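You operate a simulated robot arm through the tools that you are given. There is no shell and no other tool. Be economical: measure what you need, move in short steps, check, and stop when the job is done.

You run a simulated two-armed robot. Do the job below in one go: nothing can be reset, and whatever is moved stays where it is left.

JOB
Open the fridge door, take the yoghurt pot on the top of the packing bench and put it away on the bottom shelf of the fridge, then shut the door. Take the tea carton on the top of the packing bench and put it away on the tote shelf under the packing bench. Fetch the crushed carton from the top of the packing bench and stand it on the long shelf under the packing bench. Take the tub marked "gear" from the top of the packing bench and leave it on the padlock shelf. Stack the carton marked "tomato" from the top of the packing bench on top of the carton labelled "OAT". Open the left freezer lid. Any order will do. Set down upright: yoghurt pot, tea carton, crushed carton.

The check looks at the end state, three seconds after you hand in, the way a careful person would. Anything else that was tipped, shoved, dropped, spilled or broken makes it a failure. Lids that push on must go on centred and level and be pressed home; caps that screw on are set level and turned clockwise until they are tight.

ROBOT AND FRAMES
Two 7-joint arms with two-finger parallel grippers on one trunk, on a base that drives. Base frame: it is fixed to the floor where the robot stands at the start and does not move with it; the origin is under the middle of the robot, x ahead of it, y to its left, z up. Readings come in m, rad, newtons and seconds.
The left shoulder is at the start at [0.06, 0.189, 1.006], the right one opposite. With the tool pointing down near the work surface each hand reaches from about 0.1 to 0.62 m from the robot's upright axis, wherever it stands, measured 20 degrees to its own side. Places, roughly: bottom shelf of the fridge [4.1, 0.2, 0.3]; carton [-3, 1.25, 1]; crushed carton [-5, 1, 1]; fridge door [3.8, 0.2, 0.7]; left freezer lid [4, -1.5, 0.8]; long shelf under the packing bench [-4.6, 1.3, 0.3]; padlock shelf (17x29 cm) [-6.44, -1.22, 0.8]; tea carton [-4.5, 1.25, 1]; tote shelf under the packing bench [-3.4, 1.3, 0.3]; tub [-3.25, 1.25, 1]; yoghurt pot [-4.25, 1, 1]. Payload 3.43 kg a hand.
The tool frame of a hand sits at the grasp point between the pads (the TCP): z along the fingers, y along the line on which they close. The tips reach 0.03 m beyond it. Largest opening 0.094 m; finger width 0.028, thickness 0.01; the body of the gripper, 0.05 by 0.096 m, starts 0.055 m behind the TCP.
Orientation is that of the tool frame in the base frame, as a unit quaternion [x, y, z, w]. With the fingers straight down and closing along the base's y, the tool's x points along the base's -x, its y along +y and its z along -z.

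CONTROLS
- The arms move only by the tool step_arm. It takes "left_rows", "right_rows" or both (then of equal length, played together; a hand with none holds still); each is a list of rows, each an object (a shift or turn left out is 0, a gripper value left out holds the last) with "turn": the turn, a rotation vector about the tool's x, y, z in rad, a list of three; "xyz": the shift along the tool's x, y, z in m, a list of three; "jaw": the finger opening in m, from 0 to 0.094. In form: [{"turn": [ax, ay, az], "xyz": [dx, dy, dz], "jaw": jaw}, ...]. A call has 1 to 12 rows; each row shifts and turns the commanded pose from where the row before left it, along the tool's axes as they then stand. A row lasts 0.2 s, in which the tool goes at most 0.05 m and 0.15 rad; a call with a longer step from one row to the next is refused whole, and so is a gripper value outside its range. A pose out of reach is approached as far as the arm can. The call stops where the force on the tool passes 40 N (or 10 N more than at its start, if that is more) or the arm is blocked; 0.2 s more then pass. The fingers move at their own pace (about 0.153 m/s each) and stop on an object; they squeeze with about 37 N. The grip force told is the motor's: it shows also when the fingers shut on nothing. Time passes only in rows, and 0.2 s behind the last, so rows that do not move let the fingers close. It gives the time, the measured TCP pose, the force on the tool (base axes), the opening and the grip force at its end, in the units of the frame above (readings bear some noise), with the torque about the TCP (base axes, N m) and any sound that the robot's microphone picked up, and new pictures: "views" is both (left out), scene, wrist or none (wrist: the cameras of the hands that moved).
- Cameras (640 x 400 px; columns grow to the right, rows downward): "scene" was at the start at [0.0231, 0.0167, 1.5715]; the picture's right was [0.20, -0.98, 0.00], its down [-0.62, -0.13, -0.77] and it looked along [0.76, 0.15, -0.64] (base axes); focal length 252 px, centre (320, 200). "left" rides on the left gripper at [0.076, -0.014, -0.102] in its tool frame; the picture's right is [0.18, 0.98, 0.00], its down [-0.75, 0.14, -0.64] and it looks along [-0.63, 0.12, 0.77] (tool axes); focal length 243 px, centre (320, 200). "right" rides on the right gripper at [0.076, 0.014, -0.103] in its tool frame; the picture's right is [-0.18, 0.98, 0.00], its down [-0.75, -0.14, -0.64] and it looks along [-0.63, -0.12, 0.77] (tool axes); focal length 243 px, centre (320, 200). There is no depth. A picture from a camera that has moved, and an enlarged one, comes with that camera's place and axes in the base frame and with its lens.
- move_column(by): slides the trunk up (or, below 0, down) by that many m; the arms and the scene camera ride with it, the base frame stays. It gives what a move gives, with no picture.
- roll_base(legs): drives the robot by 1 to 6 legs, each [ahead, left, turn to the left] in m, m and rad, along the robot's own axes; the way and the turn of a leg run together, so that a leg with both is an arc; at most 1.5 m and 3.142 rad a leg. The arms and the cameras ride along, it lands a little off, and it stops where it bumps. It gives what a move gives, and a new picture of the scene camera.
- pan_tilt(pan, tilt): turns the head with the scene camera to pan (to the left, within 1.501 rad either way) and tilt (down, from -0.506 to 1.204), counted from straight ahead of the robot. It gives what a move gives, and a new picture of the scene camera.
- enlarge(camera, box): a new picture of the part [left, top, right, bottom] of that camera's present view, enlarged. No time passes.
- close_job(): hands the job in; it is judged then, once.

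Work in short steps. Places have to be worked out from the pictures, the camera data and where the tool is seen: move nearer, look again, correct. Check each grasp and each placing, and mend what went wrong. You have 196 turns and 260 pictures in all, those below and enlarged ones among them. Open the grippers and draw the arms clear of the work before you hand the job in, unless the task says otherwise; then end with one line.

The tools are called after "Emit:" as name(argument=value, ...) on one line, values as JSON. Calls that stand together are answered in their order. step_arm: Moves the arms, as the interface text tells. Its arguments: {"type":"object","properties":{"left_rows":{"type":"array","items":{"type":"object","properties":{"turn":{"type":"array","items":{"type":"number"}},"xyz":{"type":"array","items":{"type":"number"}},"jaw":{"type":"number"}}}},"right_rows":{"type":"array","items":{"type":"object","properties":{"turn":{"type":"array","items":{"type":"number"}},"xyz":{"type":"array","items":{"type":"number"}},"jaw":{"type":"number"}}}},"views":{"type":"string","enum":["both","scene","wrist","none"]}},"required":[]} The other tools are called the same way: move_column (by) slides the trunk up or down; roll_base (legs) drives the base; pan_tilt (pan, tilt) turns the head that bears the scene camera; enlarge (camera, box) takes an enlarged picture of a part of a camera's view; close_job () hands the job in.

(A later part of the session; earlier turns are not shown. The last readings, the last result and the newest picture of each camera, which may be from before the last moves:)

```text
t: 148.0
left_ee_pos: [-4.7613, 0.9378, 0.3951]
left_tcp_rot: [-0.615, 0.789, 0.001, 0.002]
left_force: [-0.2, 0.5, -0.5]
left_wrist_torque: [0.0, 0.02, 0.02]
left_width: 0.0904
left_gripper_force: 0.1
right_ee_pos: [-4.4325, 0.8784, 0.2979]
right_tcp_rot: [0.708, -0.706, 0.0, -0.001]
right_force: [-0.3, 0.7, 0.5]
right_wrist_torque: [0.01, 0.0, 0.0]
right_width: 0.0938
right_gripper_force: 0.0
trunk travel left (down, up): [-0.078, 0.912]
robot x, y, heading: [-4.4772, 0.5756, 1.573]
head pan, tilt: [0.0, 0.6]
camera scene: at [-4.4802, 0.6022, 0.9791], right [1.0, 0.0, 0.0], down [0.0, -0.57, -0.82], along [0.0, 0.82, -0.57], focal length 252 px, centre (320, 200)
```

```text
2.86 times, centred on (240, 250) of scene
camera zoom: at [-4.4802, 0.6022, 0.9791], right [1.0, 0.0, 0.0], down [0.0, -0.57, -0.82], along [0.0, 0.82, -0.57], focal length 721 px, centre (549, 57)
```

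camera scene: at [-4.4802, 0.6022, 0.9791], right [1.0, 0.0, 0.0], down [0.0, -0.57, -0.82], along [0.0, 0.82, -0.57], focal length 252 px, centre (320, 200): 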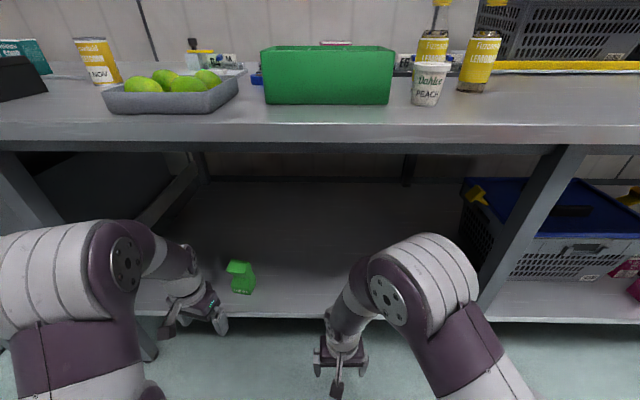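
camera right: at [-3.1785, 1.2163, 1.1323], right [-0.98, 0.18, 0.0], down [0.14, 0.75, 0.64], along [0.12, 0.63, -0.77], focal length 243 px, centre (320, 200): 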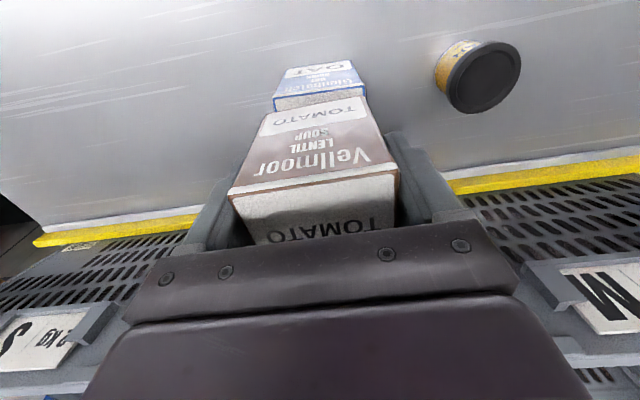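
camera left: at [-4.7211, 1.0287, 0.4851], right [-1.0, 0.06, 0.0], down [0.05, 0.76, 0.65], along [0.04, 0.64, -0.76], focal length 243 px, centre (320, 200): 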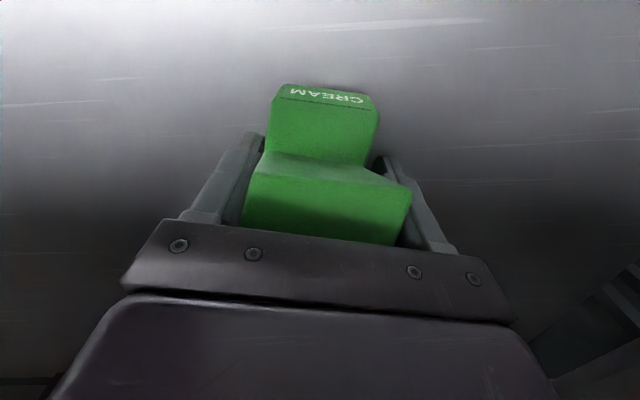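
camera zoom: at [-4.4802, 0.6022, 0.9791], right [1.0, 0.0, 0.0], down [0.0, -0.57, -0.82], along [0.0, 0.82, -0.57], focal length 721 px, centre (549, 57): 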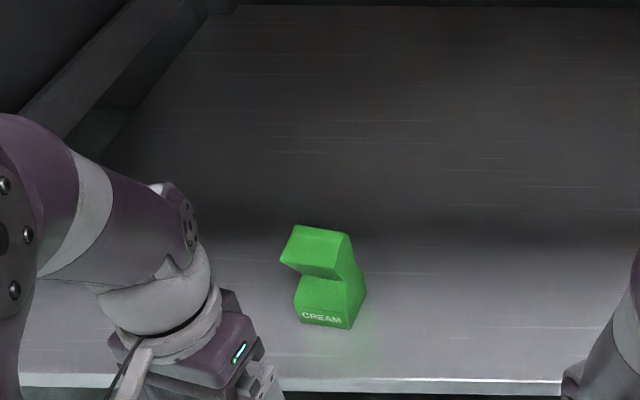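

Crushed carton stands upright. Back away, straighten the left hand, raise the trunk and go for the tea carton.

Emit:
roll_base(legs=[[-0.4, 0, 0]])

Emit:
move_column(by=0.4)

Emit:
move_column(by=0.4)

Emit:
step_arm(left_rows=[{"turn": [0, 0, -0.13]}, {"turn": [0, 0, -0.12]}, {"xyz": [0.0, 0, -0.01]}], views="none")

Emit:
pan_tilt(pan=0.0, tilt=0.8)

```text
t: 150.6
left_ee_pos: [-4.759, 0.5266, 0.3942]
left_tcp_rot: [-0.613, 0.79, 0.001, 0.001]
left_force: [-0.1, 0.0, 1.2]
left_wrist_torque: [0.0, -0.01, 0.0]
left_width: 0.0899
left_gripper_force: 0.0
right_ee_pos: [-4.431, 0.465, 0.3001]
right_tcp_rot: [-0.707, 0.707, -0.001, -0.001]
right_force: [-0.5, 0.1, 0.0]
right_wrist_torque: [0.0, 0.05, 0.0]
right_width: 0.0941
right_gripper_force: 0.2
trunk travel left (down, up): [-0.078, 0.912]
robot x, y, heading: [-4.4806, 0.1594, 1.568]
head pan, tilt: [0.0, 0.6]
camera scene: at [-4.4798, 0.1892, 0.9791], right [1.0, 0.0, 0.0], down [0.0, -0.57, -0.82], along [0.0, 0.82, -0.57], focal length 252 px, centre (320, 200)
```

scene: 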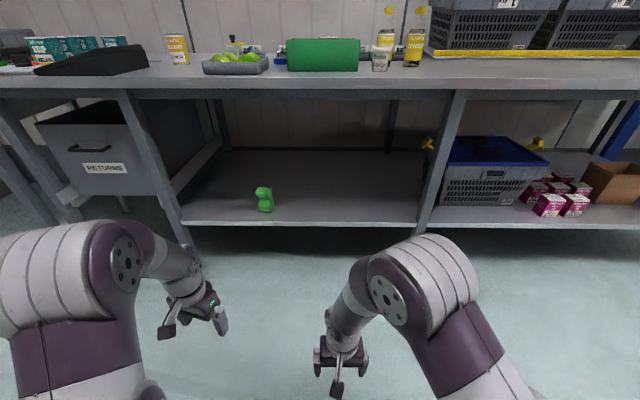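

```text
t: 154.4
left_ee_pos: [-4.7595, 0.5275, 0.7944]
left_tcp_rot: [-0.612, 0.791, 0.002, 0.002]
left_force: [0.1, 0.6, -0.4]
left_wrist_torque: [-0.03, -0.03, 0.01]
left_width: 0.09
left_gripper_force: 0.0
right_ee_pos: [-4.4312, 0.4658, 0.6978]
right_tcp_rot: [0.707, -0.707, 0.0, 0.0]
right_force: [-0.2, 0.3, -0.1]
right_wrist_torque: [-0.04, -0.01, -0.01]
right_width: 0.0939
right_gripper_force: 0.2
trunk travel left (down, up): [-0.478, 0.512]
robot x, y, heading: [-4.4796, 0.1665, 1.573]
head pan, tilt: [0.0, 0.6]
```

```text
t: 158.2
left_ee_pos: [-4.7605, 0.5278, 1.195]
left_tcp_rot: [-0.613, 0.79, 0.003, 0.001]
left_force: [-0.3, -0.8, 0.9]
left_wrist_torque: [0.01, 0.02, -0.02]
left_width: 0.09
left_gripper_force: 0.2
right_ee_pos: [-4.4299, 0.4647, 1.099]
right_tcp_rot: [0.708, -0.707, 0.0, 0.0]
right_force: [0.0, 0.4, -0.3]
right_wrist_torque: [-0.03, 0.0, 0.01]
right_width: 0.094
right_gripper_force: 0.0
trunk travel left (down, up): [-0.878, 0.112]
robot x, y, heading: [-4.4824, 0.1627, 1.571]
head pan, tilt: [0.0, 0.6]
```

```text
t: 159.0
left_ee_pos: [-4.7596, 0.527, 1.2029]
left_tcp_rot: [-0.707, 0.707, 0.002, 0.002]
left_force: [0.9, 0.3, 0.2]
left_wrist_torque: [0.03, 0.0, -0.03]
left_width: 0.09
left_gripper_force: 0.1
right_ee_pos: [-4.4303, 0.4647, 1.0994]
right_tcp_rot: [-0.707, 0.707, 0.0, -0.001]
right_force: [-0.7, -0.1, 0.7]
right_wrist_torque: [0.01, -0.01, 0.01]
right_width: 0.0939
right_gripper_force: 0.1
trunk travel left (down, up): [-0.878, 0.112]
robot x, y, heading: [-4.4799, 0.1609, 1.567]
head pan, tilt: [0.0, 0.6]
```

```text
t: 159.7
left_ee_pos: [-4.7597, 0.5279, 1.2047]
left_tcp_rot: [-0.706, 0.708, 0.001, 0.002]
left_force: [0.2, -0.5, 0.1]
left_wrist_torque: [0.01, 0.01, 0.02]
left_width: 0.0897
left_gripper_force: 0.0
right_ee_pos: [-4.4306, 0.466, 1.0997]
right_tcp_rot: [0.708, -0.707, 0.001, 0.0]
right_force: [0.0, -0.3, 0.2]
right_wrist_torque: [0.04, 0.0, -0.01]
right_width: 0.094
right_gripper_force: 0.0
trunk travel left (down, up): [-0.878, 0.112]
robot x, y, heading: [-4.4792, 0.1603, 1.564]
head pan, tilt: [0.0, 0.799]
camera scene: at [-4.4798, 0.1815, 1.7623], right [1.0, 0.0, 0.0], down [0.0, -0.72, -0.7], along [0.0, 0.7, -0.72], focal length 252 px, centre (320, 200)
```

scene: 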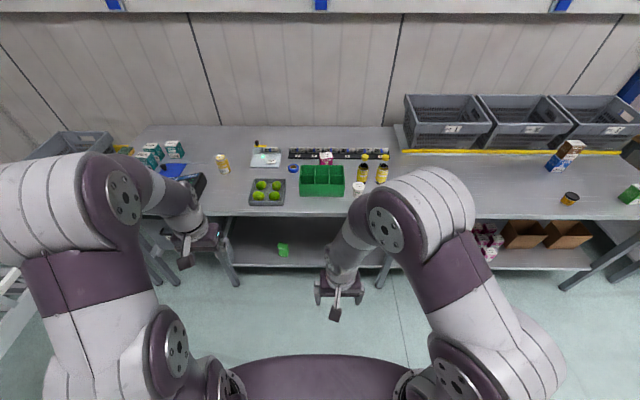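

Emit:
enlarge(camera="scene", box=[280, 135, 400, 205])

```text
5.33 times, centred on (340, 170) of scene
camera zoom: at [-4.4798, 0.1815, 1.7623], right [1.0, 0.0, 0.0], down [0.0, -0.72, -0.7], along [0.0, 0.7, -0.72], focal length 1347 px, centre (213, 360)
```

zoom: 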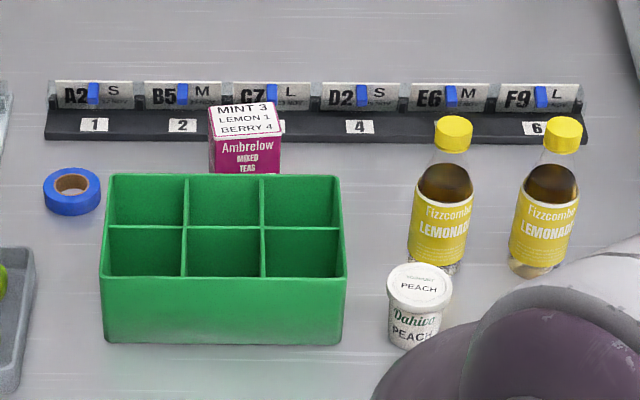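

Tea carton top ≈(-4.447, 1.317), yoghurt PEACH pot ≈(-4.296, 1.064). I'll take the tea with the left hand and the yoghurt with the right.

Emit:
roll_base(legs=[[0.3, -0.13, 0], [0.27, 0, 0]])

Emit:
step_arm(left_rows=[{"xyz": [-0.03, -0.04, 0]}, {"xyz": [-0.03, -0.04, 0]}, {"xyz": [-0.04, -0.03, 0]}, {"xyz": [-0.04, -0.02, 0]}, {"xyz": [0, 0, 0.03]}, {}])

```text
t: 163.4
left_ee_pos: [-4.6276, 1.1016, 1.2046]
left_tcp_rot: [-0.705, 0.709, 0.002, 0.002]
left_force: [-0.9, -0.6, 0.2]
left_wrist_torque: [0.02, 0.04, -0.02]
left_width: 0.0899
left_gripper_force: 0.0
right_ee_pos: [-4.298, 1.0384, 1.0998]
right_tcp_rot: [-0.705, 0.709, 0.0, 0.001]
right_force: [-0.3, 0.2, 0.1]
right_wrist_torque: [0.02, 0.02, 0.03]
right_width: 0.094
right_gripper_force: 0.1
trunk travel left (down, up): [-0.878, 0.112]
robot x, y, heading: [-4.3468, 0.7382, 1.565]
head pan, tilt: [0.0, 0.799]
camera scene: at [-4.3487, 0.754, 1.7623], right [1.0, -0.01, 0.0], down [0.0, -0.72, -0.7], along [0.0, 0.7, -0.72], focal length 252 px, centre (320, 200)
```

scene: 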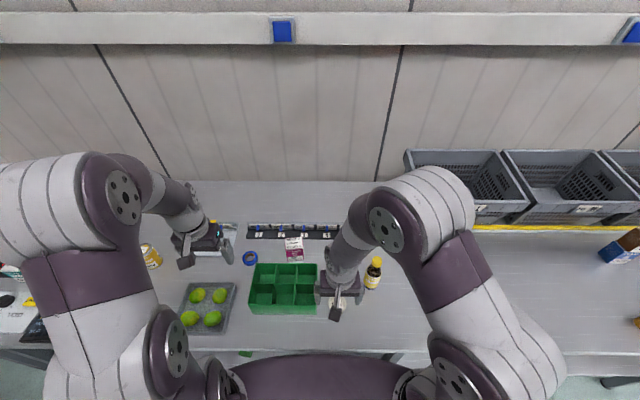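

```text
t: 164.8
left_ee_pos: [-4.4976, 1.2418, 1.1757]
left_tcp_rot: [-0.705, 0.709, 0.002, 0.001]
left_force: [-0.2, 0.4, -0.3]
left_wrist_torque: [-0.01, 0.01, 0.03]
left_width: 0.0899
left_gripper_force: 0.1
right_ee_pos: [-4.2981, 1.0382, 1.0986]
right_tcp_rot: [-0.705, 0.709, 0.0, 0.0]
right_force: [-0.3, 0.4, -0.4]
right_wrist_torque: [-0.01, -0.03, 0.01]
right_width: 0.0942
right_gripper_force: 0.1
trunk travel left (down, up): [-0.878, 0.112]
robot x, y, heading: [-4.3497, 0.736, 1.563]
head pan, tilt: [0.0, 0.799]
camera scene: at [-4.3489, 0.7555, 1.7622], right [1.0, -0.01, 0.0], down [0.0, -0.72, -0.7], along [0.0, 0.7, -0.72], focal length 252 px, centre (320, 200)
camera left: at [-4.4832, 1.1643, 1.2788], right [-0.98, -0.18, 0.0], down [-0.14, 0.75, 0.65], along [-0.11, 0.64, -0.76], focal length 243 px, centre (320, 200)
```

scene: 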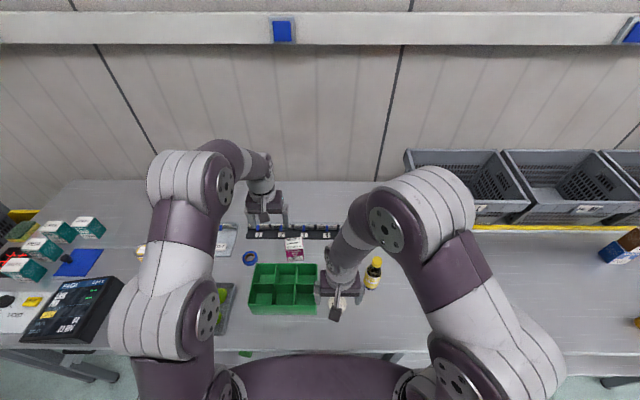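
left: 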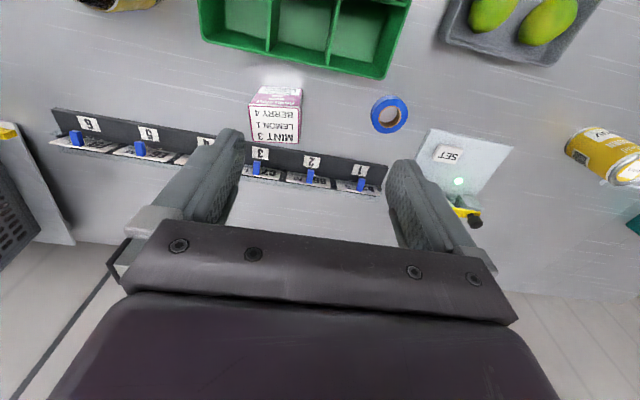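

Tea top centre ≈(-4.443, 1.311, 0.95). Move above and check alignment.

Emit:
step_arm(left_rows=[{"xyz": [-0.03, -0.025, 0.02], "jaw": 0.094}, {"xyz": [-0.03, -0.03, 0.02]}, {"xyz": [-0.009, 0, 0.035]}, {"xyz": [0, 0, 0.035]}, {}], views="wrist")

Emit:
enlarge(camera="scene", box=[240, 200, 340, 280])

```text
t: 166.0
left_ee_pos: [-4.4408, 1.3126, 1.0636]
left_tcp_rot: [-0.705, 0.709, 0.002, 0.002]
left_force: [0.6, -0.3, 0.4]
left_wrist_torque: [0.0, 0.0, -0.01]
left_width: 0.0938
left_gripper_force: 0.0
right_ee_pos: [-4.2976, 1.0395, 1.0998]
right_tcp_rot: [-0.706, 0.709, 0.0, 0.0]
right_force: [0.4, 0.4, 0.0]
right_wrist_torque: [0.0, -0.01, 0.0]
right_width: 0.0942
right_gripper_force: 0.1
trunk travel left (down, up): [-0.878, 0.112]
robot x, y, heading: [-4.3505, 0.7341, 1.569]
head pan, tilt: [0.0, 0.799]
camera left: at [-4.4275, 1.2357, 1.1659], right [-0.98, -0.18, 0.0], down [-0.14, 0.75, 0.65], along [-0.11, 0.64, -0.76], focal length 243 px, centre (320, 200)
```

left: 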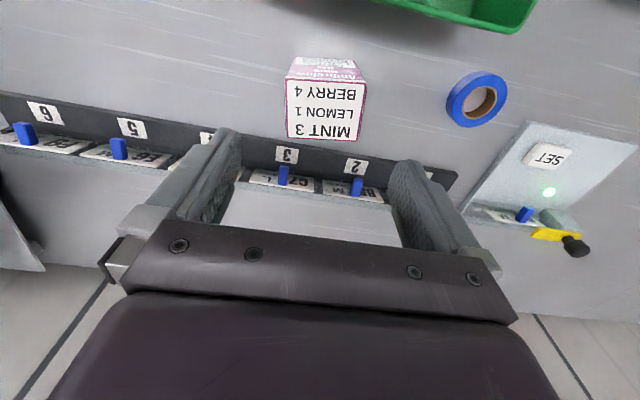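

```text
5.00 times, centred on (290, 240) of scene
camera zoom: at [-4.3481, 0.7557, 1.7622], right [1.0, -0.01, 0.0], down [0.0, -0.72, -0.7], along [0.0, 0.7, -0.72], focal length 1262 px, centre (470, 0)
```

zoom: 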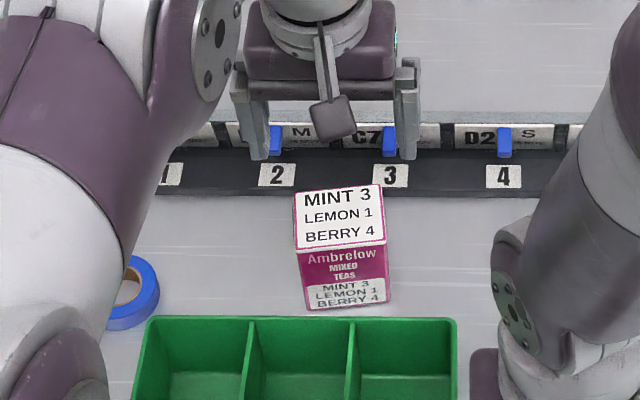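

Tea carton is yawed +0.14; rotate the tool -0.14, shift 5 mm, descend and grip.

Emit:
step_arm(left_rows=[{"xyz": [0, 0.005, 0.02], "turn": [0, 0, -0.14]}, {"xyz": [0, 0, 0.045]}, {"xyz": [0, 0, 0.045]}, {"xyz": [0, 0, 0.032]}, {}, {"jaw": 0}, {"jaw": 0}, {"jaw": 0}], views="wrist")

```text
t: 167.8
left_ee_pos: [-4.4463, 1.3128, 0.9224]
left_tcp_rot: [0.753, -0.658, 0.0, -0.001]
left_force: [-0.7, 0.1, 0.5]
left_wrist_torque: [-0.01, -0.01, -0.03]
left_width: 0.074
left_gripper_force: 37.4
right_ee_pos: [-4.2986, 1.0402, 1.0997]
right_tcp_rot: [-0.705, 0.709, 0.0, 0.0]
right_force: [-0.7, 0.0, 0.0]
right_wrist_torque: [0.01, -0.01, -0.04]
right_width: 0.0941
right_gripper_force: 0.1
trunk travel left (down, up): [-0.878, 0.112]
robot x, y, heading: [-4.349, 0.7337, 1.564]
head pan, tilt: [0.0, 0.799]
camera left: at [-4.422, 1.2385, 1.0251], right [-0.95, -0.31, 0.0], down [-0.24, 0.73, 0.65], along [-0.2, 0.61, -0.76], focal length 243 px, centre (320, 200)
```

left: 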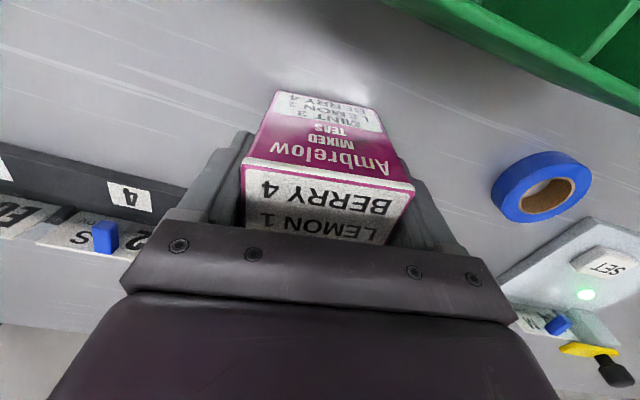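

Gripped. Lift with trunk, then withdraw the tea to the left; and look at the yoghurt with the right wrist camera.

Emit:
move_column(by=0.1)

Emit:
step_arm(left_rows=[{"xyz": [0, 0, -0.04]}, {"xyz": [0, 0, -0.04], "turn": [0, 0, 0.14]}, {"xyz": [0.045, 0.015, 0]}, {"xyz": [0.045, 0.02, 0]}, {"xyz": [0.045, 0.02, 0]}, {"xyz": [0.045, 0.02, 0]}], views="scene")

Emit:
enlarge(camera="right", box=[0, 0, 640, 400])

```text
t: 169.2
left_ee_pos: [-4.4472, 1.313, 1.022]
left_tcp_rot: [0.753, -0.658, -0.001, -0.002]
left_force: [0.4, 0.1, -2.3]
left_wrist_torque: [-0.03, -0.02, 0.0]
left_width: 0.0742
left_gripper_force: 37.4
right_ee_pos: [-4.2981, 1.0405, 1.1993]
right_tcp_rot: [-0.705, 0.71, 0.0, 0.0]
right_force: [0.6, -0.5, -0.2]
right_wrist_torque: [0.03, 0.0, -0.01]
right_width: 0.0942
right_gripper_force: 0.1
trunk travel left (down, up): [-0.978, 0.012]
robot x, y, heading: [-4.3513, 0.7349, 1.567]
head pan, tilt: [0.0, 0.799]
```

```text
t: 170.6
left_ee_pos: [-4.5246, 1.1302, 1.1031]
left_tcp_rot: [-0.705, 0.709, 0.001, 0.003]
left_force: [-1.5, -0.2, -2.3]
left_wrist_torque: [0.02, 0.03, -0.02]
left_width: 0.0743
left_gripper_force: 37.4
right_ee_pos: [-4.2996, 1.0389, 1.1997]
right_tcp_rot: [-0.705, 0.709, 0.0, 0.001]
right_force: [-0.6, -0.3, -0.2]
right_wrist_torque: [-0.01, -0.01, -0.01]
right_width: 0.0941
right_gripper_force: 0.2
trunk travel left (down, up): [-0.978, 0.012]
robot x, y, heading: [-4.3502, 0.7364, 1.567]
head pan, tilt: [0.0, 0.799]
camera scene: at [-4.3498, 0.754, 1.8622], right [1.0, -0.01, 0.0], down [0.0, -0.72, -0.7], along [0.0, 0.7, -0.72], focal length 252 px, centre (320, 200)
```

scene: 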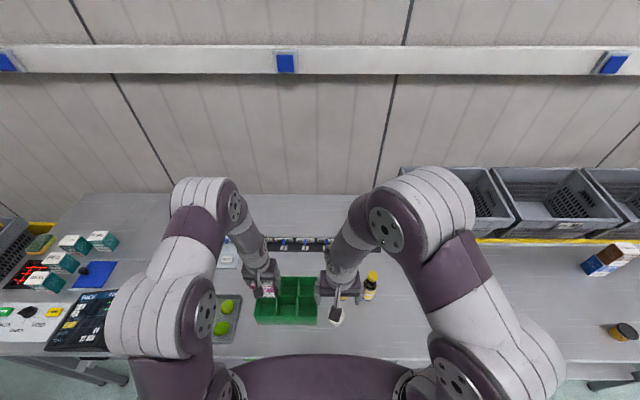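

```text
1.00 times, centred on (320, 200) of right
camera zoom: at [-4.3143, 0.9623, 1.3002], right [-0.98, 0.19, 0.0], down [0.14, 0.75, 0.64], along [0.12, 0.63, -0.77], focal length 243 px, centre (320, 200)
```

zoom: 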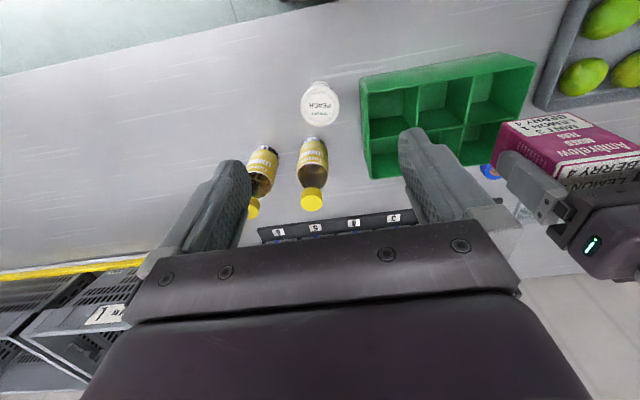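

Yoghurt lid ≈(-4.291, 1.082, 0.933). Narrow the jaw to 0.076 and lower to a hover, then check.

Emit:
step_arm(right_rows=[{"xyz": [-0.02, -0.004, 0.04], "jaw": 0.076}, {"xyz": [-0.02, -0.004, 0.04]}, {"xyz": [-0.003, -0.0006, 0.045]}, {"xyz": [0, 0, 0.045]}, {}], views="wrist")

Emit:
enlarge(camera="scene", box=[300, 260, 400, 330])

```text
t: 171.8
left_ee_pos: [-4.5239, 1.133, 1.102]
left_tcp_rot: [-0.706, 0.709, 0.002, 0.002]
left_force: [-0.7, -0.7, -2.0]
left_wrist_torque: [-0.01, -0.01, -0.04]
left_width: 0.0739
left_gripper_force: 36.7
right_ee_pos: [-4.2881, 1.0841, 1.0261]
right_tcp_rot: [-0.706, 0.709, 0.0, 0.001]
right_force: [-1.3, -0.3, 0.2]
right_wrist_torque: [0.03, 0.02, 0.02]
right_width: 0.0763
right_gripper_force: 0.0
trunk travel left (down, up): [-0.978, 0.012]
robot x, y, heading: [-4.3473, 0.7355, 1.568]
head pan, tilt: [0.0, 0.799]
camera right: at [-4.3038, 1.0089, 1.1279], right [-0.98, 0.19, 0.0], down [0.14, 0.75, 0.64], along [0.12, 0.63, -0.77], focal length 243 px, centre (320, 200)
```

right: 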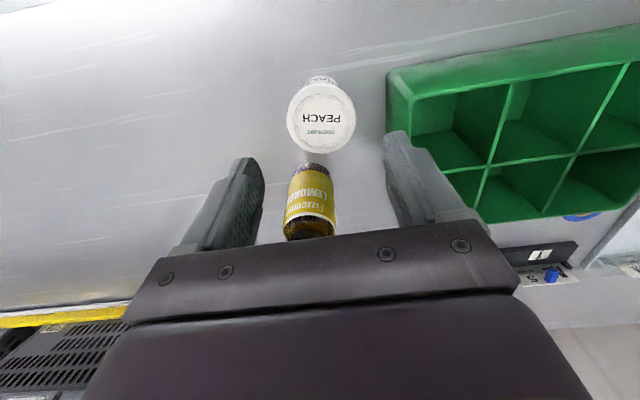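

```text
5.71 times, centred on (350, 295) of scene
camera zoom: at [-4.3488, 0.7558, 1.8622], right [1.0, -0.01, 0.0], down [0.0, -0.72, -0.7], along [0.0, 0.7, -0.72], focal length 1443 px, centre (149, -343)
```

zoom: 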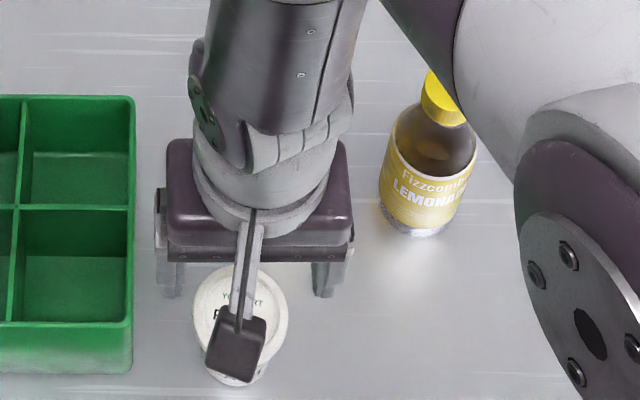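

Aligned. Descend to 0.91 and grip the pot.

Emit:
step_arm(right_rows=[{"xyz": [0, 0.002, 0.04]}, {"xyz": [0, 0, 0.04]}, {"xyz": [0, 0, 0.036]}, {}, {"jaw": 0}, {"jaw": 0}, {"jaw": 0}], views="wrist")

```text
t: 173.4
left_ee_pos: [-4.5244, 1.1335, 1.1016]
left_tcp_rot: [-0.705, 0.709, 0.001, 0.001]
left_force: [0.2, 0.8, -2.3]
left_wrist_torque: [0.01, 0.01, 0.0]
left_width: 0.0739
left_gripper_force: 37.2
right_ee_pos: [-4.2914, 1.083, 0.912]
right_tcp_rot: [-0.706, 0.709, -0.001, 0.0]
right_force: [0.4, 0.0, -1.1]
right_wrist_torque: [-0.02, 0.02, -0.01]
right_width: 0.0646
right_gripper_force: 36.8
trunk travel left (down, up): [-0.978, 0.012]
robot x, y, heading: [-4.3508, 0.7335, 1.566]
head pan, tilt: [0.0, 0.799]
camera right: at [-4.3068, 1.0071, 1.013], right [-0.98, 0.19, 0.0], down [0.14, 0.75, 0.64], along [0.12, 0.63, -0.77], focal length 243 px, centre (320, 200)
```

right: 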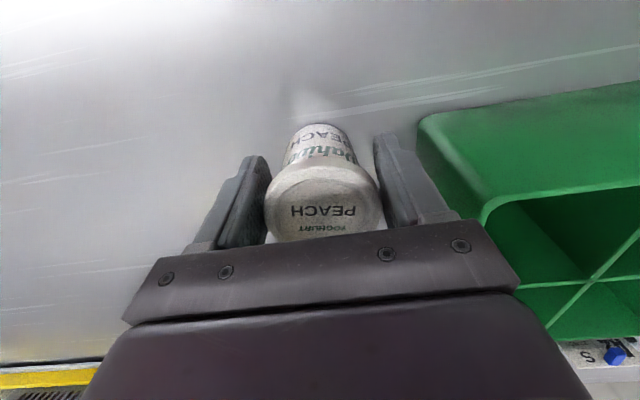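

Yoghurt gripped. Lift and retract it; then back away and drive to the tote shelf area.

Emit:
step_arm(right_rows=[{"xyz": [0, 0, -0.04]}, {"xyz": [0, 0, -0.04]}, {"xyz": [0, 0, -0.04]}, {"xyz": [0.02, 0, -0.04]}, {"xyz": [0.04, -0.02, -0.01]}, {"xyz": [0.04, -0.02, 0]}, {"xyz": [0.04, -0.02, 0]}], views="none")

Emit:
roll_base(legs=[[-0.6, 0, 0], [0, -0.85, 0]])

Emit:
move_column(by=-0.4)

Emit:
pan_tilt(pan=0.0, tilt=0.6)

```text
t: 175.0
left_ee_pos: [-4.5236, 1.132, 1.1024]
left_tcp_rot: [-0.705, 0.709, 0.001, 0.002]
left_force: [0.4, -0.2, -2.3]
left_wrist_torque: [0.03, 0.01, 0.0]
left_width: 0.0743
left_gripper_force: 36.7
right_ee_pos: [-4.2323, 0.941, 1.0851]
right_tcp_rot: [-0.706, 0.709, 0.001, 0.0]
right_force: [-0.2, 0.6, -1.2]
right_wrist_torque: [-0.04, 0.02, -0.02]
right_width: 0.0649
right_gripper_force: 36.8
trunk travel left (down, up): [-0.978, 0.012]
robot x, y, heading: [-4.349, 0.7281, 1.559]
head pan, tilt: [0.0, 0.799]
```

```text
t: 182.4
left_ee_pos: [-3.6927, 0.5334, 1.1009]
left_tcp_rot: [0.709, -0.706, -0.001, -0.002]
left_force: [-0.4, -0.2, -1.4]
left_wrist_torque: [0.0, -0.03, 0.0]
left_width: 0.0737
left_gripper_force: 37.1
right_ee_pos: [-3.3992, 0.3476, 1.082]
right_tcp_rot: [0.709, -0.706, 0.001, -0.001]
right_force: [-0.4, 0.4, -2.3]
right_wrist_torque: [0.0, 0.0, -0.01]
right_width: 0.0649
right_gripper_force: 37.2
trunk travel left (down, up): [-0.978, 0.012]
robot x, y, heading: [-3.5192, 0.1367, 1.576]
head pan, tilt: [0.0, 0.799]
camera scene: at [-3.5146, 0.1596, 1.8622], right [1.0, 0.0, 0.0], down [0.0, -0.72, -0.7], along [0.0, 0.7, -0.72], focal length 252 px, centre (320, 200)
```

scene: 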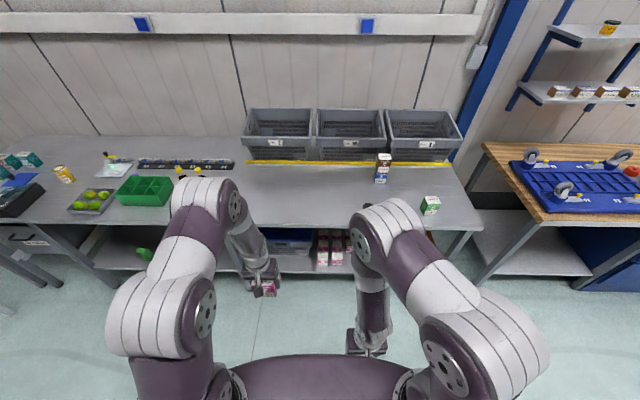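

```text
t: 186.2
left_ee_pos: [-3.6922, 0.5345, 0.7013]
left_tcp_rot: [0.709, -0.705, -0.001, -0.001]
left_force: [-0.7, -0.8, -1.8]
left_wrist_torque: [0.02, -0.01, 0.01]
left_width: 0.0741
left_gripper_force: 36.9
right_ee_pos: [-3.3976, 0.3477, 0.6828]
right_tcp_rot: [0.709, -0.705, 0.0, 0.0]
right_force: [0.2, 0.0, -1.9]
right_wrist_torque: [-0.01, -0.02, 0.01]
right_width: 0.0645
right_gripper_force: 36.9
trunk travel left (down, up): [-0.578, 0.412]
robot x, y, heading: [-3.5166, 0.1421, 1.579]
head pan, tilt: [0.0, 0.799]
```

```text
t: 187.0
left_ee_pos: [-3.6923, 0.5353, 0.7021]
left_tcp_rot: [0.709, -0.705, -0.002, -0.001]
left_force: [-0.1, -1.0, -2.4]
left_wrist_torque: [0.03, 0.01, -0.02]
left_width: 0.074
left_gripper_force: 36.9
right_ee_pos: [-3.399, 0.3474, 0.684]
right_tcp_rot: [0.709, -0.705, 0.0, 0.0]
right_force: [0.9, 0.4, -0.9]
right_wrist_torque: [0.0, -0.02, 0.0]
right_width: 0.0648
right_gripper_force: 37.0
trunk travel left (down, up): [-0.578, 0.412]
robot x, y, heading: [-3.5102, 0.1407, 1.578]
head pan, tilt: [0.0, 0.6]
camera scene: at [-3.5133, 0.1672, 1.479], right [1.0, 0.0, 0.0], down [0.0, -0.57, -0.82], along [0.0, 0.82, -0.57], focal length 252 px, centre (320, 200)
```

scene: 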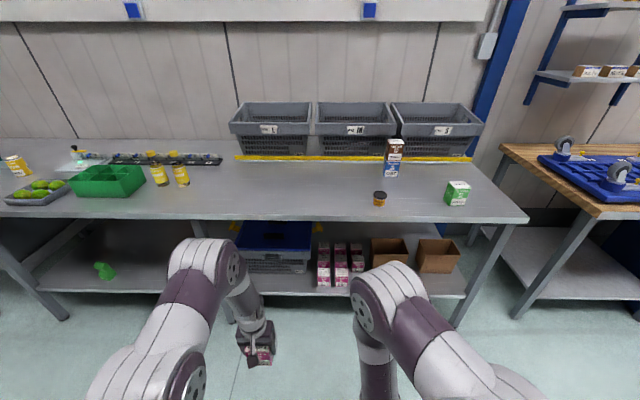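

Emit:
enlarge(camera="scene", box=[220, 215, 480, 325])

```text
2.46 times, centred on (350, 270) of scene
camera zoom: at [-3.5133, 0.1672, 1.479], right [1.0, 0.0, 0.0], down [0.0, -0.57, -0.82], along [0.0, 0.82, -0.57], focal length 622 px, centre (246, 28)
```

zoom: 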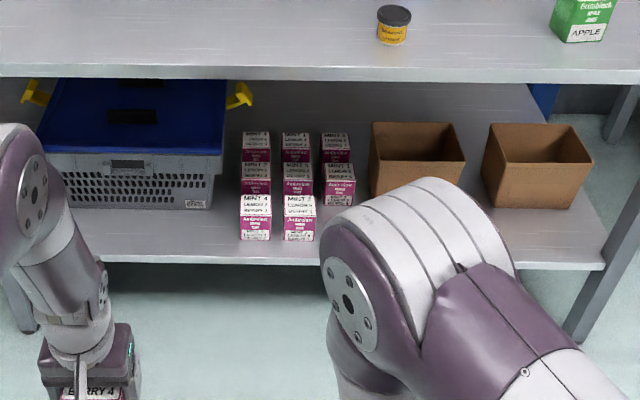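

The tote shelf has free space in front of the left cardboard box at ≈(-3.17, 1.055). I raise both hands relative to the trunk, lower the trunk, and shift right.

Emit:
step_arm(left_rows=[{"xyz": [0, 0, -0.045]}, {"xyz": [0, 0, -0.045]}, {"xyz": [0, 0, -0.045]}, {"xyz": [0, 0, -0.045]}], right_rows=[{"xyz": [-0.02, 0, -0.045]}, {"xyz": [-0.02, 0, -0.045]}, {"xyz": [-0.02, 0, -0.045]}, {"xyz": [-0.02, 0, -0.045]}], views="none")

Emit:
roll_base(legs=[[0, -0.52, 0]])

Emit:
move_column(by=-0.4)

Emit:
move_column(by=-0.1)

Emit:
enlarge(camera="scene", box=[0, 0, 640, 400])

```text
t: 187.3
left_ee_pos: [-3.6916, 0.535, 0.7164]
left_tcp_rot: [0.709, -0.705, -0.003, -0.002]
left_force: [0.0, 0.2, -3.1]
left_wrist_torque: [0.02, 0.01, -0.01]
left_width: 0.0737
left_gripper_force: 36.6
right_ee_pos: [-3.3975, 0.3506, 0.6915]
right_tcp_rot: [-0.707, 0.707, 0.003, 0.003]
right_force: [9.6, -3.4, -137.8]
right_wrist_torque: [11.41, -2.17, 0.8]
right_width: 0.0651
right_gripper_force: 36.7
trunk travel left (down, up): [-0.578, 0.412]
robot x, y, heading: [-3.5151, 0.1361, 1.574]
head pan, tilt: [0.0, 0.6]
stopped in row 1 (right hand): the force on the tool passed its limit (the readings are from after the stop); the commanded pose is now the measured one
```

```text
t: 188.0
left_ee_pos: [-3.691, 0.535, 0.7155]
left_tcp_rot: [0.708, -0.706, -0.001, 0.0]
left_force: [0.9, 0.3, -2.1]
left_wrist_torque: [0.02, 0.01, -0.01]
left_width: 0.0738
left_gripper_force: 37.2
right_ee_pos: [-3.3974, 0.3521, 0.6917]
right_tcp_rot: [-0.706, 0.708, 0.003, 0.003]
right_force: [2.6, 1.5, -25.8]
right_wrist_torque: [1.93, -0.22, 0.22]
right_width: 0.0648
right_gripper_force: 37.3
trunk travel left (down, up): [-0.578, 0.412]
robot x, y, heading: [-3.509, 0.1405, 1.576]
head pan, tilt: [0.0, 0.6]
stopped in leg 1: the force on the tool passed its limit (the readings are from after the stop); the commanded pose is now the measured one
camera scene: at [-3.5123, 0.1674, 1.4791], right [1.0, 0.0, 0.0], down [0.0, -0.57, -0.82], along [0.0, 0.82, -0.57], focal length 252 px, centre (320, 200)
```

scene: 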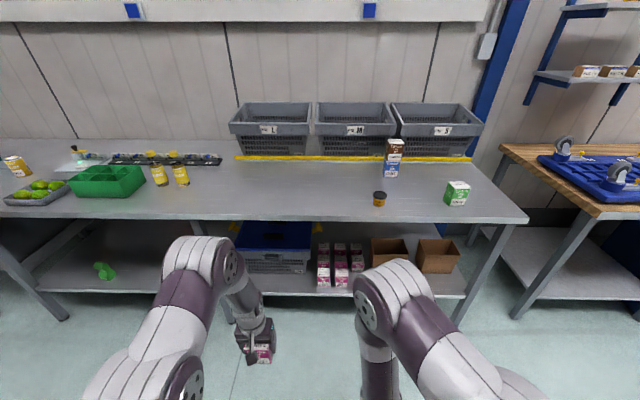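

```text
t: 189.1
left_ee_pos: [-3.6913, 0.535, 0.6588]
left_tcp_rot: [0.708, -0.706, -0.001, -0.001]
left_force: [0.5, -0.4, -2.1]
left_wrist_torque: [0.01, 0.0, -0.02]
left_width: 0.074
left_gripper_force: 37.3
right_ee_pos: [-3.3971, 0.3508, 0.634]
right_tcp_rot: [-0.707, 0.707, 0.003, 0.002]
right_force: [-0.5, -1.6, -20.7]
right_wrist_torque: [1.84, -0.53, 0.02]
right_width: 0.0647
right_gripper_force: 36.9
trunk travel left (down, up): [-0.522, 0.468]
robot x, y, heading: [-3.5107, 0.1372, 1.581]
head pan, tilt: [0.0, 0.6]
stopped: the force on the tool passed its limit (the readings are from after the stop); the commanded pose is now the measured one
```

```text
t: 190.4
left_ee_pos: [-3.6917, 0.5342, 0.5589]
left_tcp_rot: [0.709, -0.705, -0.001, -0.001]
left_force: [-0.3, 0.6, -2.7]
left_wrist_torque: [-0.01, -0.02, -0.02]
left_width: 0.0739
left_gripper_force: 36.8
right_ee_pos: [-3.3973, 0.3516, 0.5347]
right_tcp_rot: [-0.707, 0.707, 0.004, 0.003]
right_force: [1.5, -1.3, -32.4]
right_wrist_torque: [2.76, -0.57, 0.17]
right_width: 0.0646
right_gripper_force: 37.5
trunk travel left (down, up): [-0.422, 0.568]
robot x, y, heading: [-3.5109, 0.1363, 1.576]
head pan, tilt: [0.0, 0.6]
```

```text
1.00 times, centred on (320, 200) of scene
camera zoom: at [-3.5125, 0.167, 1.323], right [1.0, 0.0, 0.0], down [0.0, -0.57, -0.82], along [0.0, 0.82, -0.57], focal length 252 px, centre (320, 200)
```

zoom: 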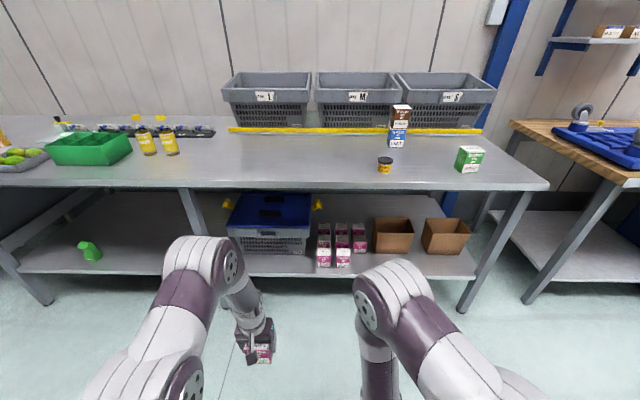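

The right arm folded against itself (force down when raising). Relieve: move it slightly down and forward.

Emit:
step_arm(right_rows=[{"xyz": [-0.015, 0, 0.015]}, {"xyz": [-0.03, 0, 0.01]}, {"xyz": [-0.04, 0, 0]}, {"xyz": [-0.04, 0, 0]}, {"xyz": [-0.03, 0, 0]}], views="scene")

Emit:
enlarge(camera="right", box=[0, 0, 640, 400])

```text
t: 191.6
left_ee_pos: [-3.691, 0.5343, 0.5596]
left_tcp_rot: [0.708, -0.706, -0.001, -0.001]
left_force: [0.1, 0.3, -1.5]
left_wrist_torque: [0.03, -0.01, -0.02]
left_width: 0.0743
left_gripper_force: 37.1
right_ee_pos: [-3.3967, 0.5065, 0.5097]
right_tcp_rot: [-0.706, 0.708, 0.002, 0.002]
right_force: [0.1, 0.4, -2.0]
right_wrist_torque: [-0.03, -0.02, 0.01]
right_width: 0.0647
right_gripper_force: 36.7
trunk travel left (down, up): [-0.422, 0.568]
robot x, y, heading: [-3.5107, 0.137, 1.574]
head pan, tilt: [0.0, 0.6]
camera scene: at [-3.5124, 0.1678, 1.323], right [1.0, 0.0, 0.0], down [0.0, -0.57, -0.82], along [0.0, 0.82, -0.57], focal length 252 px, centre (320, 200)
```

scene: 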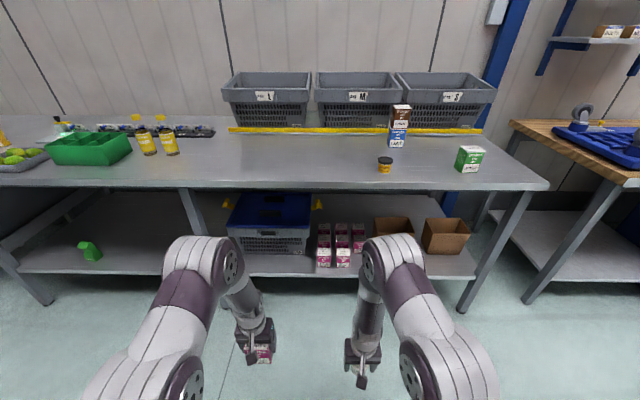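

```text
1.00 times, centred on (320, 200) of right
camera zoom: at [-3.4121, 0.429, 0.61], right [-0.98, 0.19, 0.0], down [0.14, 0.75, 0.65], along [0.12, 0.64, -0.76], focal length 243 px, centre (320, 200)
```

zoom: 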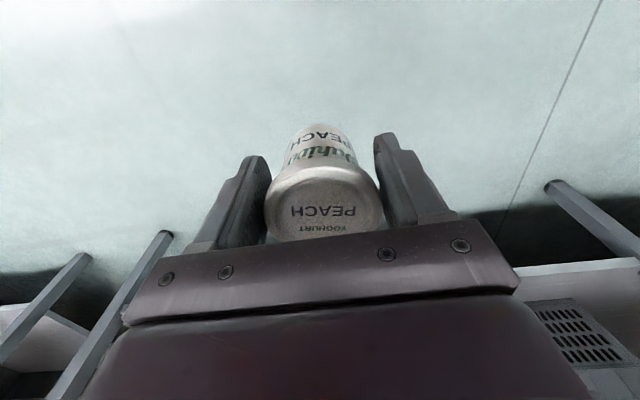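

Pot still held fine. Now raise both hands, then lower the trunk and shift right.

Emit:
step_arm(left_rows=[{"xyz": [0, 0, -0.045]}, {"xyz": [0, 0, -0.045]}, {"xyz": [0, 0, -0.045]}, {"xyz": [0, 0, -0.035]}], right_rows=[{"xyz": [0, 0, -0.045]}, {"xyz": [0, 0, -0.045]}, {"xyz": [0, 0, -0.045]}, {"xyz": [0, 0, -0.035]}], views="none")

Emit:
roll_base(legs=[[0, -0.52, 0]])

Emit:
move_column(by=-0.34)

Emit:
enlarge(camera="scene", box=[0, 0, 640, 400])

```text
t: 192.6
left_ee_pos: [-3.6917, 0.5329, 0.7275]
left_tcp_rot: [0.709, -0.705, -0.001, -0.002]
left_force: [-0.2, -0.6, -2.0]
left_wrist_torque: [0.02, -0.04, 0.02]
left_width: 0.0741
left_gripper_force: 37.0
right_ee_pos: [-3.3954, 0.5043, 0.6823]
right_tcp_rot: [-0.707, 0.707, 0.002, 0.003]
right_force: [-0.1, 0.5, -1.4]
right_wrist_torque: [-0.01, -0.03, -0.04]
right_width: 0.0646
right_gripper_force: 37.4
trunk travel left (down, up): [-0.422, 0.568]
robot x, y, heading: [-3.5103, 0.1362, 1.574]
head pan, tilt: [0.0, 0.6]
```

```text
t: 195.6
left_ee_pos: [-3.1707, 0.5351, 0.7272]
left_tcp_rot: [0.71, -0.704, -0.001, -0.001]
left_force: [-0.5, 0.5, -3.2]
left_wrist_torque: [-0.01, 0.01, 0.02]
left_width: 0.0739
left_gripper_force: 37.1
right_ee_pos: [-2.8742, 0.5076, 0.6807]
right_tcp_rot: [0.708, -0.706, -0.004, -0.002]
right_force: [0.4, 0.3, -2.4]
right_wrist_torque: [-0.03, 0.03, 0.03]
right_width: 0.0649
right_gripper_force: 36.6
trunk travel left (down, up): [-0.422, 0.568]
robot x, y, heading: [-2.9866, 0.1383, 1.574]
head pan, tilt: [0.0, 0.6]
camera scene: at [-2.9895, 0.1703, 1.323], right [1.0, 0.01, 0.0], down [0.0, -0.57, -0.82], along [-0.01, 0.82, -0.57], focal length 252 px, centre (320, 200)
```

scene: 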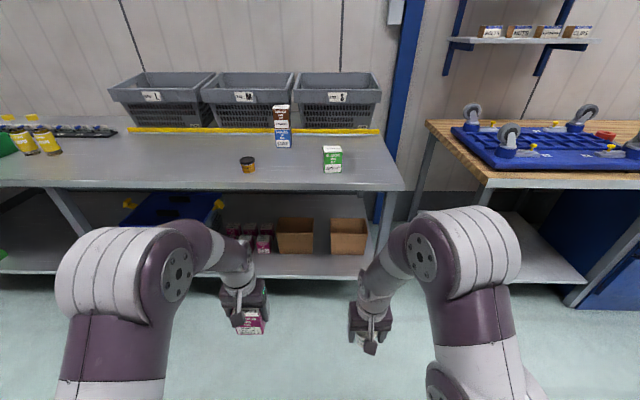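

```text
t: 198.9
left_ee_pos: [-3.1723, 0.5354, 0.3865]
left_tcp_rot: [0.71, -0.704, -0.002, -0.001]
left_force: [-0.5, 0.0, -3.4]
left_wrist_torque: [0.0, 0.0, -0.02]
left_width: 0.0741
left_gripper_force: 37.2
right_ee_pos: [-2.8753, 0.5078, 0.3411]
right_tcp_rot: [0.708, -0.707, -0.004, -0.002]
right_force: [-0.3, 0.0, -2.1]
right_wrist_torque: [-0.01, 0.0, 0.04]
right_width: 0.0647
right_gripper_force: 37.1
trunk travel left (down, up): [-0.082, 0.908]
robot x, y, heading: [-2.9876, 0.1443, 1.577]
head pan, tilt: [0.0, 0.6]
```

```text
1.00 times, centred on (320, 200) of scene
camera zoom: at [-2.9901, 0.1702, 0.983], right [1.0, 0.01, 0.0], down [0.0, -0.57, -0.82], along [-0.01, 0.82, -0.57], focal length 252 px, centre (320, 200)
```

zoom: 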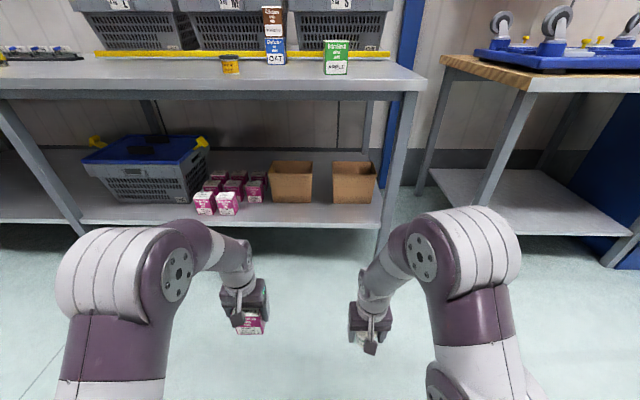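

Drive forward ~0.38, small shift right, then extend the left hand over the shelf in front of the box.

Emit:
roll_base(legs=[[0.38, -0.04, 0]])

Emit:
step_arm(left_rows=[{"xyz": [-0.035, 0, 0]}, {"xyz": [-0.035, 0, 0]}, {"xyz": [-0.035, 0, 0]}, {"xyz": [-0.035, 0, 0]}, {}])

```text
t: 201.4
left_ee_pos: [-3.1273, 0.9204, 0.3873]
left_tcp_rot: [-0.706, 0.708, 0.002, 0.001]
left_force: [-0.5, 0.7, -1.9]
left_wrist_torque: [0.01, 0.02, 0.0]
left_width: 0.0741
left_gripper_force: 36.5
right_ee_pos: [-2.8324, 0.8896, 0.3421]
right_tcp_rot: [-0.705, 0.709, 0.004, 0.002]
right_force: [-0.3, -0.1, -1.9]
right_wrist_torque: [-0.01, -0.04, 0.01]
right_width: 0.0646
right_gripper_force: 36.5
trunk travel left (down, up): [-0.082, 0.908]
robot x, y, heading: [-2.9486, 0.5283, 1.568]
head pan, tilt: [0.0, 0.6]
camera scene: at [-2.9504, 0.5533, 0.983], right [1.0, 0.0, 0.0], down [0.0, -0.57, -0.82], along [0.0, 0.82, -0.57], focal length 252 px, centre (320, 200)
```

scene: 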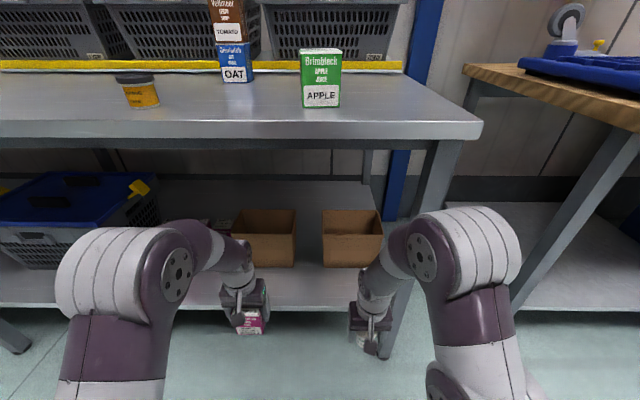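

```text
t: 202.6
left_ee_pos: [-3.13, 1.0605, 0.3876]
left_tcp_rot: [-0.706, 0.708, 0.001, 0.001]
left_force: [0.4, -0.2, -2.9]
left_wrist_torque: [0.01, 0.0, -0.03]
left_width: 0.074
left_gripper_force: 37.2
right_ee_pos: [-2.8319, 0.8907, 0.3406]
right_tcp_rot: [-0.705, 0.709, 0.004, 0.002]
right_force: [-0.2, 0.8, -1.6]
right_wrist_torque: [-0.02, 0.03, 0.03]
right_width: 0.0647
right_gripper_force: 36.7
trunk travel left (down, up): [-0.082, 0.908]
robot x, y, heading: [-2.9488, 0.5266, 1.568]
head pan, tilt: [0.0, 0.6]
camera scene: at [-2.9504, 0.5535, 0.983], right [1.0, 0.0, 0.0], down [0.0, -0.57, -0.82], along [0.0, 0.82, -0.57], focal length 252 px, centre (320, 200)
camera left: at [-3.1159, 0.9854, 0.4903], right [-0.98, -0.18, 0.0], down [-0.14, 0.75, 0.64], along [-0.12, 0.63, -0.76], focal length 243 px, centre (320, 200)
```

scene: 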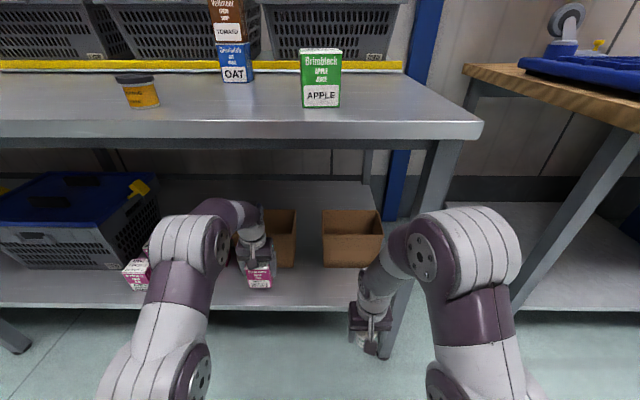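
left: 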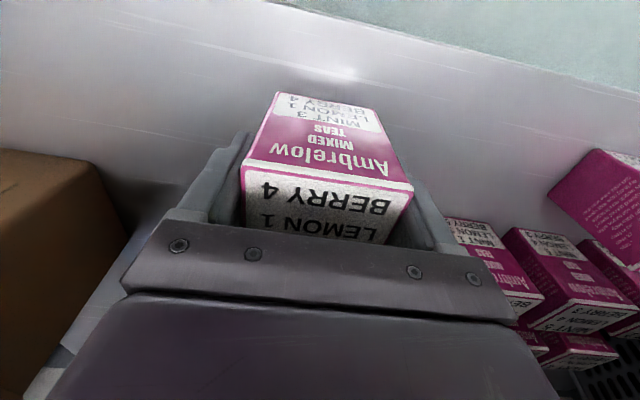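

Clear on all sides. Lower until contact.

Emit:
step_arm(left_rows=[{"xyz": [0, 0, 0.012]}, {"xyz": [0, 0, 0.008]}, {"xyz": [0, 0, 0.003]}, {}], views="none")

```text
t: 203.6
left_ee_pos: [-3.1283, 1.061, 0.3639]
left_tcp_rot: [-0.707, 0.707, 0.001, 0.001]
left_force: [0.0, -0.4, -1.4]
left_wrist_torque: [-0.03, 0.0, 0.0]
left_width: 0.0741
left_gripper_force: 36.4
right_ee_pos: [-2.8343, 0.8908, 0.3416]
right_tcp_rot: [-0.705, 0.709, 0.004, 0.003]
right_force: [-0.5, -0.3, -1.9]
right_wrist_torque: [-0.01, 0.01, 0.0]
right_width: 0.065
right_gripper_force: 36.5
trunk travel left (down, up): [-0.082, 0.908]
robot x, y, heading: [-2.9502, 0.5267, 1.567]
head pan, tilt: [0.0, 0.6]
```

Emit:
step_arm(left_rows=[{"xyz": [0, 0, 0.002]}, {"xyz": [0, 0, 0.002]}, {}], views="none")

```text
t: 204.4
left_ee_pos: [-3.1277, 1.0604, 0.3622]
left_tcp_rot: [-0.707, 0.708, 0.003, 0.003]
left_force: [1.2, -1.8, 20.3]
left_wrist_torque: [-0.75, -0.08, 0.0]
left_width: 0.074
left_gripper_force: 36.7
right_ee_pos: [-2.832, 0.8883, 0.3427]
right_tcp_rot: [-0.705, 0.71, 0.004, 0.003]
right_force: [-0.4, -0.1, -1.4]
right_wrist_torque: [-0.01, -0.01, -0.02]
right_width: 0.0648
right_gripper_force: 37.0
trunk travel left (down, up): [-0.082, 0.908]
robot x, y, heading: [-2.9506, 0.5242, 1.57]
head pan, tilt: [0.0, 0.6]
```

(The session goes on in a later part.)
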